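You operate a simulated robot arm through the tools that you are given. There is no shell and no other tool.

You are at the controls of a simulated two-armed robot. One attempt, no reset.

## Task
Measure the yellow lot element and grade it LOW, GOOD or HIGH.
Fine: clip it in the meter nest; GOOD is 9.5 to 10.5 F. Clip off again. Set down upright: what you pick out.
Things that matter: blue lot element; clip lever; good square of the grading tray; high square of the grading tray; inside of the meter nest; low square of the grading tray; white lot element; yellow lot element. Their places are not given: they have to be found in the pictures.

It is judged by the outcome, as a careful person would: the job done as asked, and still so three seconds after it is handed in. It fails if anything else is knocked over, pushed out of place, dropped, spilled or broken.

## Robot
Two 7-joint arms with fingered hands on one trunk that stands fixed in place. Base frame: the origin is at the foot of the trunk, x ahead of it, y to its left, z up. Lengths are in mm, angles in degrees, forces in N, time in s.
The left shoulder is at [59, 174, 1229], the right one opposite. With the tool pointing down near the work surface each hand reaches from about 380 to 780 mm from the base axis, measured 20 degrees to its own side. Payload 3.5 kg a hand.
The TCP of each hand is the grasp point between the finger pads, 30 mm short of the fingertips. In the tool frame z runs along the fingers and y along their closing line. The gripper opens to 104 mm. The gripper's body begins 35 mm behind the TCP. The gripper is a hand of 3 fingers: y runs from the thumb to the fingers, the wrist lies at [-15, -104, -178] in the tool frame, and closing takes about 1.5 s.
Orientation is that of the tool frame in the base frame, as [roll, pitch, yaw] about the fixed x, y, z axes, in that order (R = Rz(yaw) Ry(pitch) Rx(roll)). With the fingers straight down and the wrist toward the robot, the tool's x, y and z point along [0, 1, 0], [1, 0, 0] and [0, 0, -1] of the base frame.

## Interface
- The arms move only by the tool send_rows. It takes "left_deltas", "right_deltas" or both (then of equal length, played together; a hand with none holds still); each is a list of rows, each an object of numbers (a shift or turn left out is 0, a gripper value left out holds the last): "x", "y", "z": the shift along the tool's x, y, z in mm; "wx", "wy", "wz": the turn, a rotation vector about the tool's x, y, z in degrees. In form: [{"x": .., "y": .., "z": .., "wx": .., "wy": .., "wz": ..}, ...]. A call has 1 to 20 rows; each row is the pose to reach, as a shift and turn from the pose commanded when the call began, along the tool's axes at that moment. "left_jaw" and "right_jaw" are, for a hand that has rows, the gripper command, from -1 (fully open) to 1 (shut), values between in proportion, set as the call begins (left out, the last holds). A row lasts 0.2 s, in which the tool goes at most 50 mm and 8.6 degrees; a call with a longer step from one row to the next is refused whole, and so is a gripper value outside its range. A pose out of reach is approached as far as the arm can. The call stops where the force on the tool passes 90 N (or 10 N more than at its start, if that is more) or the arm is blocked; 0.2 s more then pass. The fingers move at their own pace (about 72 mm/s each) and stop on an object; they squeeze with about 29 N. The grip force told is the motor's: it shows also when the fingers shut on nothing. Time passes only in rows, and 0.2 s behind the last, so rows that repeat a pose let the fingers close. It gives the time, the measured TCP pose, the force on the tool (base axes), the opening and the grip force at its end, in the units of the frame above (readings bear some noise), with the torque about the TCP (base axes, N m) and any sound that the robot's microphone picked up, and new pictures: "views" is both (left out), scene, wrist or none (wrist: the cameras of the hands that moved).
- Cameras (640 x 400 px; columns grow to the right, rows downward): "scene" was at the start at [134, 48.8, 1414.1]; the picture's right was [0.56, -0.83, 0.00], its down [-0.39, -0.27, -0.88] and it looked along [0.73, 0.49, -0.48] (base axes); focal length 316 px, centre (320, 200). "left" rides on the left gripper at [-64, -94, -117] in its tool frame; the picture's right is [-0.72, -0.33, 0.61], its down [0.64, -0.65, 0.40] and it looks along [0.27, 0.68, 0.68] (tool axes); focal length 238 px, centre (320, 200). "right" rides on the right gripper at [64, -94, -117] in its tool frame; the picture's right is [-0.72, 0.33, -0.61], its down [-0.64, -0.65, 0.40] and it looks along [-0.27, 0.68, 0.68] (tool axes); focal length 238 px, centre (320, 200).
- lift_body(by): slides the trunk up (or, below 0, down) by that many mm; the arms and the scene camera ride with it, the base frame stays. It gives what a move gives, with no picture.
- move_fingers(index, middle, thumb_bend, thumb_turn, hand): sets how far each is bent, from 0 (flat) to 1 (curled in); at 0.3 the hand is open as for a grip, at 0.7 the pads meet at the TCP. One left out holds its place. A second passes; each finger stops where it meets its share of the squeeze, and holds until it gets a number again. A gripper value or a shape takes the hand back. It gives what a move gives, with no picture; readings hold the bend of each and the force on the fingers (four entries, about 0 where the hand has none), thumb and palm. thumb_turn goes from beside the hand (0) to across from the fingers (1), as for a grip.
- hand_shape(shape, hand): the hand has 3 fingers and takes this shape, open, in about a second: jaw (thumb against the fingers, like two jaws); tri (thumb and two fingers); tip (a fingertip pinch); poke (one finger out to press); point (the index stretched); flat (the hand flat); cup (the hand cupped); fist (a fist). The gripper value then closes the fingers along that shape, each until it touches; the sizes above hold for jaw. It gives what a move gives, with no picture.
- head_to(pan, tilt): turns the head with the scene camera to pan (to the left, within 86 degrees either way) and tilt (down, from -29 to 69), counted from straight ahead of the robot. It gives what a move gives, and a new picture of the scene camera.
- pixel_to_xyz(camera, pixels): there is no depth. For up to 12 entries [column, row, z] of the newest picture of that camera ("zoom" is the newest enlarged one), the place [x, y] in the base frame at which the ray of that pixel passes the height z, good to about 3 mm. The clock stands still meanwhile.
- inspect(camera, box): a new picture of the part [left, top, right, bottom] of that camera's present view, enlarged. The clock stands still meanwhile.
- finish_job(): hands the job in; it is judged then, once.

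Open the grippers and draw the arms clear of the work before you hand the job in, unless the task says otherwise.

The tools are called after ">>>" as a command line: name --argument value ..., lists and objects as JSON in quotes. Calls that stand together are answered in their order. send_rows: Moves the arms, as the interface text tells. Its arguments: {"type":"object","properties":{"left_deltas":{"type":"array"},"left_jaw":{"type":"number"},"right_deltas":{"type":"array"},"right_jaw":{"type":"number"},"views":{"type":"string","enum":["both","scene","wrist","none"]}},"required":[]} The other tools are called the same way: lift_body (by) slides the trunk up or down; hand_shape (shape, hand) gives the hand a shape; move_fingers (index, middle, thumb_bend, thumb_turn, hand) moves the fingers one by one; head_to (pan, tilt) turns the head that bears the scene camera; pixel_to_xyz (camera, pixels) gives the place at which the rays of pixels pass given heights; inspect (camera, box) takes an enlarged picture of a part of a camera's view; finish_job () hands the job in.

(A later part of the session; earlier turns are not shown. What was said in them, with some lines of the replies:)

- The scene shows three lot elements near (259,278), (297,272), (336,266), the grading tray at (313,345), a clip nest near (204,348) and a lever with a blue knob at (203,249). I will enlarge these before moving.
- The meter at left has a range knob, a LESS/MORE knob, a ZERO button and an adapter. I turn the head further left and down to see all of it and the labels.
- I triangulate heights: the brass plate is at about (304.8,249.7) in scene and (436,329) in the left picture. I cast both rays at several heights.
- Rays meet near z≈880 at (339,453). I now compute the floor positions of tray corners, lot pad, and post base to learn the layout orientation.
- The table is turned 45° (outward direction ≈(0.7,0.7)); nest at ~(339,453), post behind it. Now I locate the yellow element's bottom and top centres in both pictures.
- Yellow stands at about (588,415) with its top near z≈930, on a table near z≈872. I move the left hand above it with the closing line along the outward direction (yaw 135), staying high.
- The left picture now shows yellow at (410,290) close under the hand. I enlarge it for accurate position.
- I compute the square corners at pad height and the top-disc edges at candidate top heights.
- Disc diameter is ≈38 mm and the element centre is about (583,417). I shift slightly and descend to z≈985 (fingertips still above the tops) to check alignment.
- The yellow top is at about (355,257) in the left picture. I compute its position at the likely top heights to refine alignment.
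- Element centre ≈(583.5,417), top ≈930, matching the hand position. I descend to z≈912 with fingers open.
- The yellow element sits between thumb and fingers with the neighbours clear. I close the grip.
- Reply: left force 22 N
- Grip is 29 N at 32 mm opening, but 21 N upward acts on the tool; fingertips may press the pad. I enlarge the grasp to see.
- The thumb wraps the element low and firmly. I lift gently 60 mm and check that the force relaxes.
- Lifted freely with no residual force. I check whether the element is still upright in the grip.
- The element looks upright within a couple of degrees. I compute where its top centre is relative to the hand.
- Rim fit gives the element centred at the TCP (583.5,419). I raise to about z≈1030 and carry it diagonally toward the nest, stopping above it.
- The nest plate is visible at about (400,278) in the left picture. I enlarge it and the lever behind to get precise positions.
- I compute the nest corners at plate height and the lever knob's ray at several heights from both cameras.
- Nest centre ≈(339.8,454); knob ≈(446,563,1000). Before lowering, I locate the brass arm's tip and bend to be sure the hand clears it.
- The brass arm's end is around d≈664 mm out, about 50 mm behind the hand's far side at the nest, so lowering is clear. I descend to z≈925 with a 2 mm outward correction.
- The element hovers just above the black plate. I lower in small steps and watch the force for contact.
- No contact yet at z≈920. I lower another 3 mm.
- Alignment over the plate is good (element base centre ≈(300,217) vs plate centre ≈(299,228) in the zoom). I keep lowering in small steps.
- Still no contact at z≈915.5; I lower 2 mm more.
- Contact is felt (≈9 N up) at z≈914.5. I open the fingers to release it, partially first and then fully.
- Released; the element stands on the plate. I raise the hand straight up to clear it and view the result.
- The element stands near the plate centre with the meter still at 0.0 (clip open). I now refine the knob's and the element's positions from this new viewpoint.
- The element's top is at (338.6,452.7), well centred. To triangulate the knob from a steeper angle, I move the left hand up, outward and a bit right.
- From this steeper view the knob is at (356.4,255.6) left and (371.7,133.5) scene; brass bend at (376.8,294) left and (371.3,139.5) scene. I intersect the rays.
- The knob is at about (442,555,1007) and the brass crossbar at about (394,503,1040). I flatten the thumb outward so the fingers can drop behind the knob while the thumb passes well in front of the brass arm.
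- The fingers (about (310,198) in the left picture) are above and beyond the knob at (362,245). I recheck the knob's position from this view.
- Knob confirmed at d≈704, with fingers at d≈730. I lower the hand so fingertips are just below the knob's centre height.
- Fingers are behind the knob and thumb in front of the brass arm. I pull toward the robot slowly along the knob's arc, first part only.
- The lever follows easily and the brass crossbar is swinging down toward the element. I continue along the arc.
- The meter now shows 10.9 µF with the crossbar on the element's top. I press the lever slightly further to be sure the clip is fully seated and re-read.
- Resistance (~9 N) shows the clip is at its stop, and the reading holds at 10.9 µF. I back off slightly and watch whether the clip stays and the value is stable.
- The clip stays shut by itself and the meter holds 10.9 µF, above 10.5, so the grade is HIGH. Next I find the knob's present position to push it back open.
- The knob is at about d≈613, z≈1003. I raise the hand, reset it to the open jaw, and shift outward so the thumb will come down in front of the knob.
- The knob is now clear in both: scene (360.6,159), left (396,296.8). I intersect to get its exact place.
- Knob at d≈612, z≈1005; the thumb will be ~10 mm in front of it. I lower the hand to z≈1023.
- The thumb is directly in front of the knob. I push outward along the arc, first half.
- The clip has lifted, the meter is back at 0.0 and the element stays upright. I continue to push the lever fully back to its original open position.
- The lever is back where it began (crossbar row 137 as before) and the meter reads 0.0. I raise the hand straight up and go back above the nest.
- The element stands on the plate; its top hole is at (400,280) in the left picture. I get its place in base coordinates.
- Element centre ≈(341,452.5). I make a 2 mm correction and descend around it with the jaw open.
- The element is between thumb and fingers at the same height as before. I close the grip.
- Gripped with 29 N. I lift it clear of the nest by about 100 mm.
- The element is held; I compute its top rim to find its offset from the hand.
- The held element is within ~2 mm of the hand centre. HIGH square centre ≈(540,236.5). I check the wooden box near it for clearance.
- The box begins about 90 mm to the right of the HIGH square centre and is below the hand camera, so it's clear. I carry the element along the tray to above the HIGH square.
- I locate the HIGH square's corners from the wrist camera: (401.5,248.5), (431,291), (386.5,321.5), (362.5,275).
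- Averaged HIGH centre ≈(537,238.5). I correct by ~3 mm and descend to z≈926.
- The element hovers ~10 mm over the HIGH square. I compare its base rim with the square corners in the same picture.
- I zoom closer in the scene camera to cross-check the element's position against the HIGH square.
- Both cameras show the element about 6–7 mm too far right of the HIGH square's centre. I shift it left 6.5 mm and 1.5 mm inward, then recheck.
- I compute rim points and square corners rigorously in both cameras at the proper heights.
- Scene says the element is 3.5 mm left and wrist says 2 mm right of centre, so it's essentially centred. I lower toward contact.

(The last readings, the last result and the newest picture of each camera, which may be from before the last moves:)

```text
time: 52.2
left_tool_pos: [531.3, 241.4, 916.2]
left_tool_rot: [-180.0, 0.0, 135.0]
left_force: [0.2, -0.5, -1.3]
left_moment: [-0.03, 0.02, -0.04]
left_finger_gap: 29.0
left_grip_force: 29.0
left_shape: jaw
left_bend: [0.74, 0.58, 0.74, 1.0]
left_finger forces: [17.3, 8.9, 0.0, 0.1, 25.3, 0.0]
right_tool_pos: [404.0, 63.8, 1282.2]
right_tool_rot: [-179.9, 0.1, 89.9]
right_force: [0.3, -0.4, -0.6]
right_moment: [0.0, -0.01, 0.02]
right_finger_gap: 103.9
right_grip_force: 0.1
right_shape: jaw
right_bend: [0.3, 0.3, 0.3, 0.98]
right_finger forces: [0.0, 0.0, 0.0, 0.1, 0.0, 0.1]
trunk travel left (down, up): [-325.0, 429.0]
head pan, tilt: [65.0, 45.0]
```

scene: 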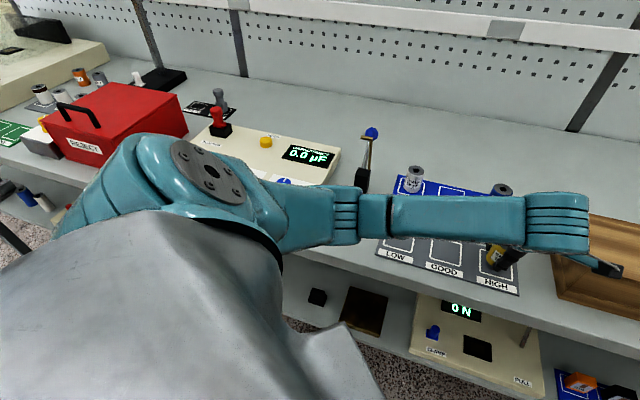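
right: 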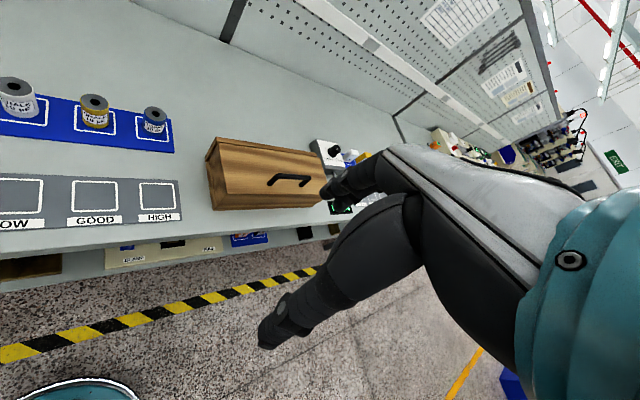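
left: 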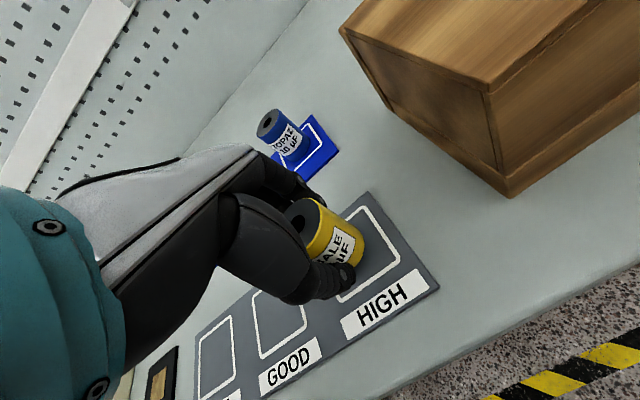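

No contact yet at z≈916.5; I keep lowering in 2 mm steps.

>>> send_rows --left_deltas '[{"z": 1}, {"z": 2}, {"z": 2}]' --left_jaw 1 --views "wrist"

>>> inspect --camera "left" --box '[290, 190, 410, 310]'

>>> inspect --camera "scene" --box '[470, 230, 540, 300]'

```text
time: 53.0
left_tool_pos: [529.1, 240.4, 916.1]
left_tool_rot: [179.9, 0.1, 134.9]
left_force: [0.4, -0.2, 3.9]
left_moment: [0.02, -0.04, -0.01]
left_finger_gap: 29.2
left_grip_force: 28.7
left_shape: jaw
left_bend: [0.74, 0.58, 0.74, 1.0]
left_finger forces: [17.6, 9.0, 0.1, 0.1, 25.7, 0.0]
right_tool_pos: [404.3, 63.6, 1282.4]
right_tool_rot: [180.0, -0.1, 89.9]
right_force: [-0.2, -0.3, -0.3]
right_moment: [0.02, 0.01, -0.01]
right_finger_gap: 103.6
right_grip_force: 0.0
right_shape: jaw
right_bend: [0.3, 0.3, 0.3, 0.98]
right_finger forces: [0.0, 0.0, 0.0, 0.0, 0.0, 0.0]
trunk travel left (down, up): [-325.0, 429.0]
head pan, tilt: [65.0, 45.0]
```

left: 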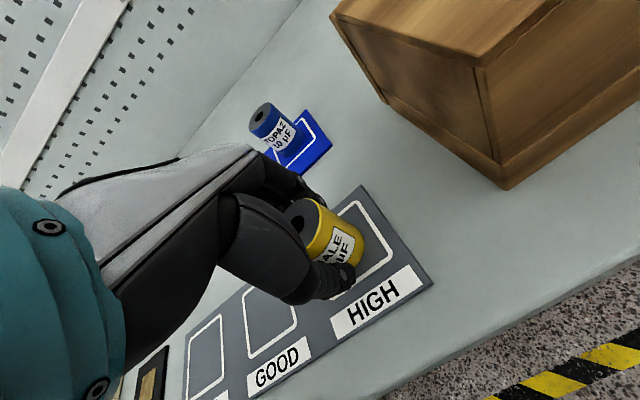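

```text
3.33 times, centred on (350, 250) of left
```

zoom: 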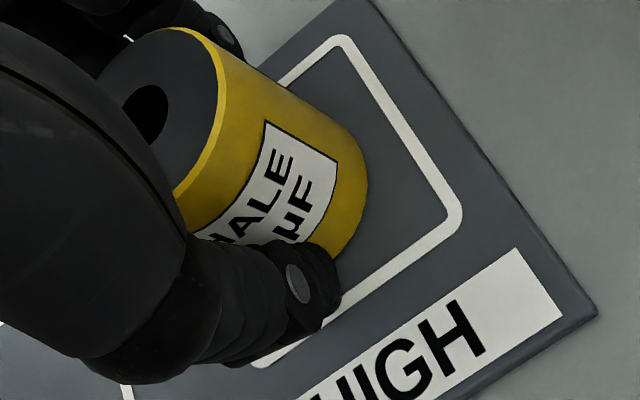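

```text
5.71 times, centred on (505, 265) of scene
```

zoom: 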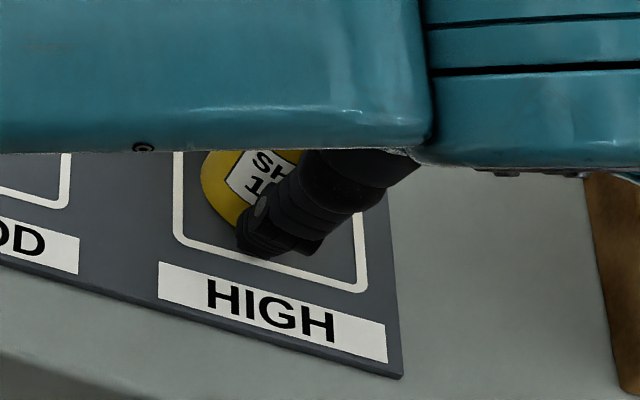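

Light contact (≈4 N) is felt. I verify once more the base position relative to the square before releasing.

>>> pixel_to_xyz --camera "left" --pixels '[[364.1, 244, 876], [362.6, 253, 876], [359, 260.5, 876], [361, 234, 876], [356.9, 199.3, 875], [393.8, 255.1, 875], [327.5, 301.7, 875]]'

>>> pixel_to_xyz --camera "scene" --pixels '[[484.3, 261.5, 876], [486, 266, 876], [488.5, 269, 876], [479.3, 248.7, 875], [479.3, 272.5, 875], [513.8, 281.5, 875]]'

```text
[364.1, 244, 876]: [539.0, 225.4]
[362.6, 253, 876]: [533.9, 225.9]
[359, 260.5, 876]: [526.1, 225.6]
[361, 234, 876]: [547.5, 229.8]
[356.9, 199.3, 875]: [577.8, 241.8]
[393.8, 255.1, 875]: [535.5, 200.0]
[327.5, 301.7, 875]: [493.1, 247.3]
```

```text
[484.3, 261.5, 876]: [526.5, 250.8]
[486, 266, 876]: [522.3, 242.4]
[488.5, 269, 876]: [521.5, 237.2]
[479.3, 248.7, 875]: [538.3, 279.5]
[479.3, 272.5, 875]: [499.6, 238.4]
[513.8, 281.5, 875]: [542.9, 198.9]
```

Both cameras agree the base is centred in the HIGH square within about 1 mm. I open the fingers in two stages.

>>> send_rows --left_deltas '[{"z": 0.5}, {"z": 0.5}, {"z": 0.5}, {"z": 0.5}]' --left_jaw 0.1 --views "wrist"

>>> send_rows --left_deltas '[{"z": 0}, {"z": 0}, {"z": 0}, {"z": 0}, {"z": 0}]' --left_jaw -1 --views "both"

```text
time: 54.0
left_tool_pos: [529.9, 240.6, 915.1]
left_tool_rot: [180.0, 0.0, 135.0]
left_force: [-0.2, 0.2, 0.4]
left_moment: [0.02, 0.02, 0.0]
left_finger_gap: 46.4
left_grip_force: 0.1
left_shape: jaw
left_bend: [0.74, 0.47, 0.71, 1.0]
left_finger forces: [0.0, 0.0, 0.1, 0.0, 0.1, 0.1]
right_tool_pos: [404.5, 63.4, 1282.6]
right_tool_rot: [180.0, 0.0, 90.0]
right_force: [-1.0, -0.7, -0.2]
right_moment: [0.0, -0.02, -0.01]
right_finger_gap: 103.5
right_grip_force: 0.0
right_shape: jaw
right_bend: [0.3, 0.3, 0.3, 0.98]
right_finger forces: [0.0, 0.0, 0.1, 0.0, 0.0, 0.1]
trunk travel left (down, up): [-325.0, 429.0]
head pan, tilt: [65.0, 45.0]
```

left: 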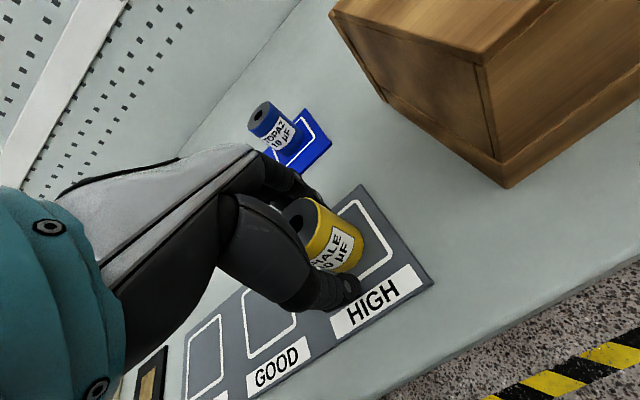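

```text
time: 55.2
left_tool_pos: [530.3, 240.2, 916.0]
left_tool_rot: [180.0, 0.0, 135.0]
left_force: [0.5, -0.6, 0.2]
left_moment: [-0.04, 0.0, 0.03]
left_finger_gap: 103.8
left_grip_force: 0.0
left_shape: jaw
left_bend: [0.3, 0.3, 0.3, 0.98]
left_finger forces: [0.0, 0.0, 0.0, 0.0, 0.0, 0.1]
right_tool_pos: [404.0, 66.6, 1282.9]
right_tool_rot: [179.9, 0.0, 90.0]
right_force: [-0.7, 0.7, -0.2]
right_moment: [-0.01, 0.02, 0.0]
right_finger_gap: 103.6
right_grip_force: 0.0
right_shape: jaw
right_bend: [0.3, 0.3, 0.3, 0.98]
right_finger forces: [0.0, 0.1, 0.1, 0.0, 0.0, 0.0]
trunk travel left (down, up): [-325.0, 429.0]
head pan, tilt: [65.0, 45.0]
```

scene: 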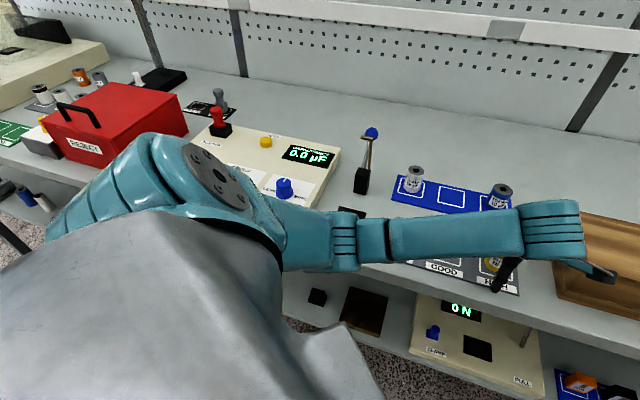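
left: 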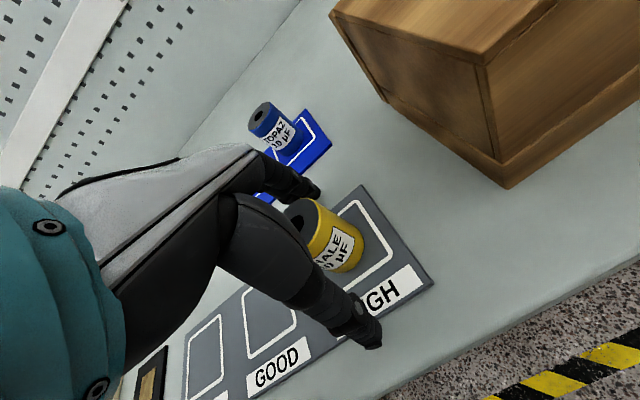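

The element stands free in the HIGH square with the jaw fully open. I raise the hand straight up, well clear.

>>> send_rows --left_deltas '[{"z": -8}, {"z": -25}, {"z": -55}, {"z": -90}, {"z": -130}, {"z": -170}, {"z": -210}, {"z": -230}, {"z": -230}]' --left_jaw -1 --views "both"

>>> inspect --camera "left" --box '[340, 220, 500, 360]'

```text
time: 57.2
left_tool_pos: [528.0, 239.4, 1144.8]
left_tool_rot: [180.0, -0.1, 134.9]
left_force: [-0.3, 0.5, -0.9]
left_moment: [0.0, -0.01, -0.01]
left_finger_gap: 103.6
left_grip_force: 0.0
left_shape: jaw
left_bend: [0.3, 0.3, 0.3, 0.98]
left_finger forces: [0.0, 0.0, 0.0, 0.0, 0.1, 0.0]
right_tool_pos: [404.6, 63.7, 1282.0]
right_tool_rot: [-180.0, 0.1, 90.0]
right_force: [-0.6, -0.1, 0.5]
right_moment: [-0.03, -0.01, 0.02]
right_finger_gap: 103.5
right_grip_force: 0.0
right_shape: jaw
right_bend: [0.3, 0.3, 0.3, 0.98]
right_finger forces: [0.1, 0.0, 0.0, 0.1, 0.0, 0.1]
trunk travel left (down, up): [-325.0, 429.0]
head pan, tilt: [65.0, 45.0]
```

scene: 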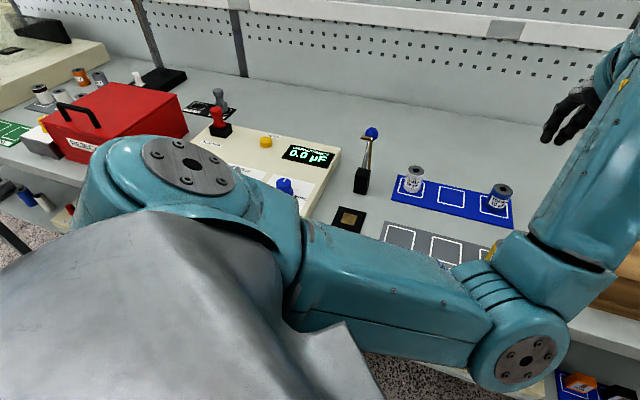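
left: 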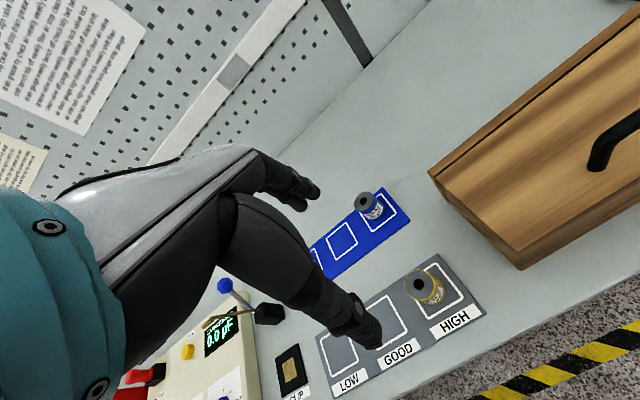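

```text
2.86 times, centred on (420, 290) of left
```

zoom: 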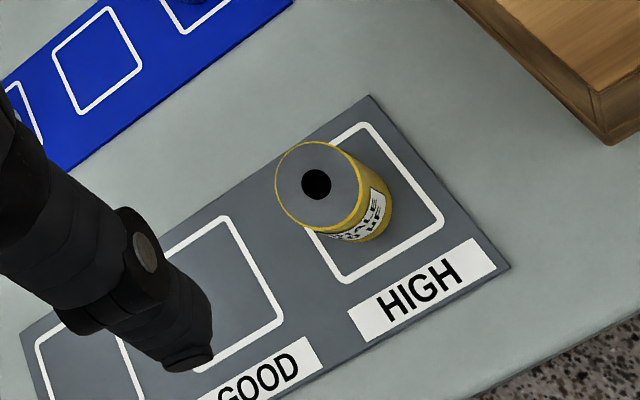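

The yellow element stands upright inside the HIGH square. I withdraw the left arm to near its starting pose, raising first.

>>> send_rows --left_deltas '[{"z": -35}, {"z": -70}, {"x": 20, "z": -100, "wz": 4}, {"x": 50, "z": -111, "wz": 10}, {"x": 82, "z": -111, "wz": 16}, {"x": 114, "z": -111, "wz": 22}, {"x": 146, "z": -111, "wz": 28}, {"x": 178, "y": 2, "z": -111, "wz": 34}, {"x": 208, "y": 3, "z": -111, "wz": 40}, {"x": 235, "y": 4, "z": -111, "wz": 45}, {"x": 235, "y": 4, "z": -111, "wz": 45}]' --left_jaw -1 --views "both"

>>> head_to --pan 45 --tilt 38

>>> inspect --camera "scene" --box '[200, 150, 480, 330]'

```text
time: 59.6
left_tool_pos: [367.2, 409.6, 1254.7]
left_tool_rot: [-180.0, -0.1, 89.9]
left_force: [0.4, -0.2, -0.2]
left_moment: [0.01, 0.0, 0.04]
left_finger_gap: 103.8
left_grip_force: 0.1
left_shape: jaw
left_bend: [0.3, 0.3, 0.3, 0.98]
left_finger forces: [0.0, 0.0, 0.1, 0.0, 0.1, 0.0]
left hand out of reach, approached as far as the arm can: row 1, 2, 3, 4, 5, 6, 7, 8
right_tool_pos: [405.0, 62.5, 1281.9]
right_tool_rot: [179.9, 0.1, 89.9]
right_force: [-0.5, 0.9, 0.4]
right_moment: [0.03, 0.02, 0.02]
right_finger_gap: 103.6
right_grip_force: 0.1
right_shape: jaw
right_bend: [0.3, 0.3, 0.3, 0.98]
right_finger forces: [0.0, 0.1, 0.0, 0.1, 0.0, 0.0]
trunk travel left (down, up): [-325.0, 429.0]
head pan, tilt: [65.0, 45.0]
```

scene: 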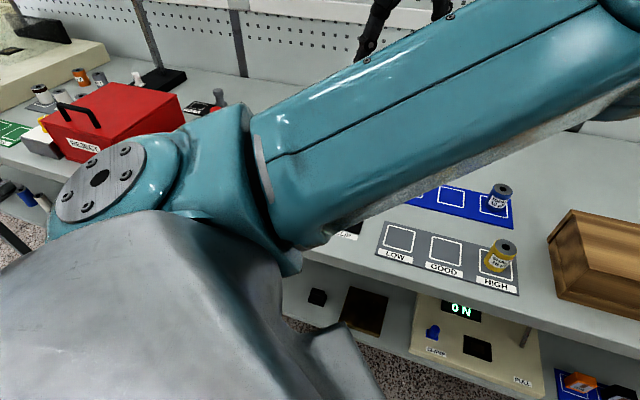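
left: 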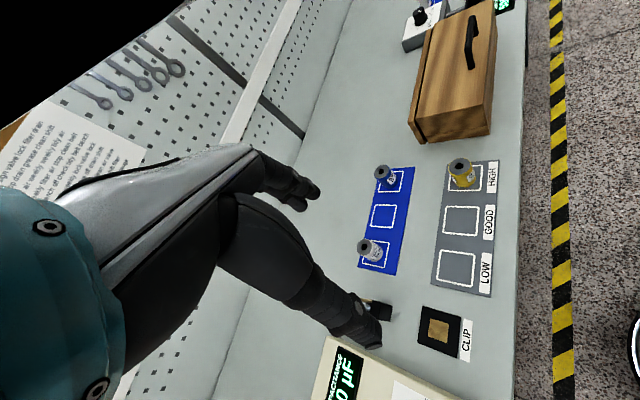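

```text
time: 60.4
left_tool_pos: [366.8, 410.3, 1255.8]
left_tool_rot: [-180.0, 0.0, 90.0]
left_force: [-0.2, 1.5, -0.2]
left_moment: [-0.01, 0.01, 0.01]
left_finger_gap: 103.7
left_grip_force: 0.1
left_shape: jaw
left_bend: [0.3, 0.3, 0.3, 0.98]
left_finger forces: [0.0, 0.1, 0.1, 0.0, 0.0, 0.1]
right_tool_pos: [405.3, 64.2, 1281.0]
right_tool_rot: [-179.9, 0.1, 90.0]
right_force: [0.5, -0.6, -0.5]
right_moment: [0.0, -0.01, 0.01]
right_finger_gap: 103.6
right_grip_force: 0.0
right_shape: jaw
right_bend: [0.3, 0.3, 0.3, 0.98]
right_finger forces: [0.0, 0.1, 0.1, 0.0, 0.1, 0.0]
trunk travel left (down, up): [-325.0, 429.0]
head pan, tilt: [45.0, 38.0]
```

scene: 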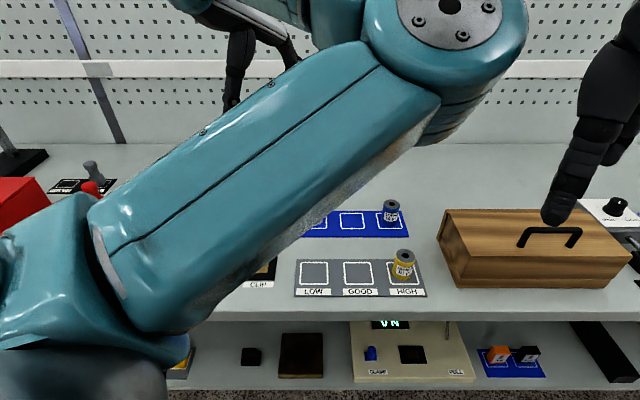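

```text
2.22 times, centred on (340, 240) of scene
```

zoom: 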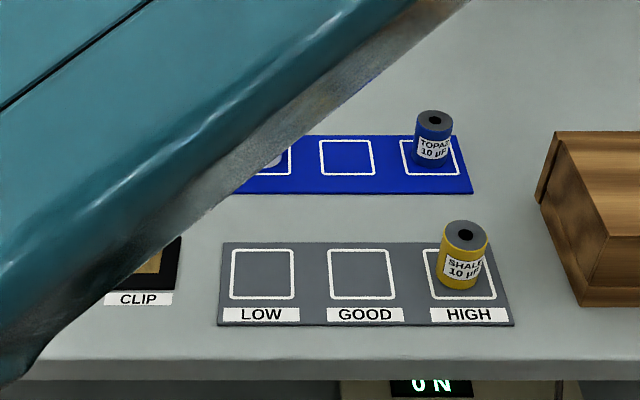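

The yellow stands upright in the HIGH square, with the blue one in place. I take a last close look from the wrist camera at all elements and the lever.

>>> inspect --camera "left" --box '[330, 140, 520, 360]'

```text
1.82 times, centred on (425, 250) of left
```

zoom: 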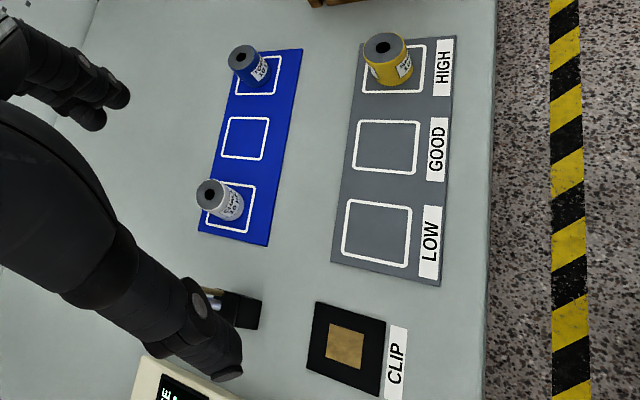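

The white and blue elements are in their squares, the nest is empty with the clip open, and the yellow one (10.9 µF) stands in HIGH. Both hands are open and clear, so I hand the job in.

>>> finish_job

```text
The job is handed in.
```

The yellow element measured 10.9 µF, above the 10.5 limit, so I graded it HIGH. It now stands upright in the HIGH square of the grading tray, centred to within about 1 mm.

- **Measurement:** I clipped the element in the meter nest. The reading held at 10.9 µF, including after I let go of the lever. The meter showed 0.0 before clipping and again after I opened the clip.
- **Units:** Your limits were written as "F", and I read them as µF because the meter and the element labels use µF.
- **Clip:** The lever is back in its original open position and the nest is empty.
- **Everything else:** The white and blue elements are still in their squares, and I saw nothing knocked over or shifted. Both hands are open and clear of the work.

The job is handed in, and I have not seen the judged result.
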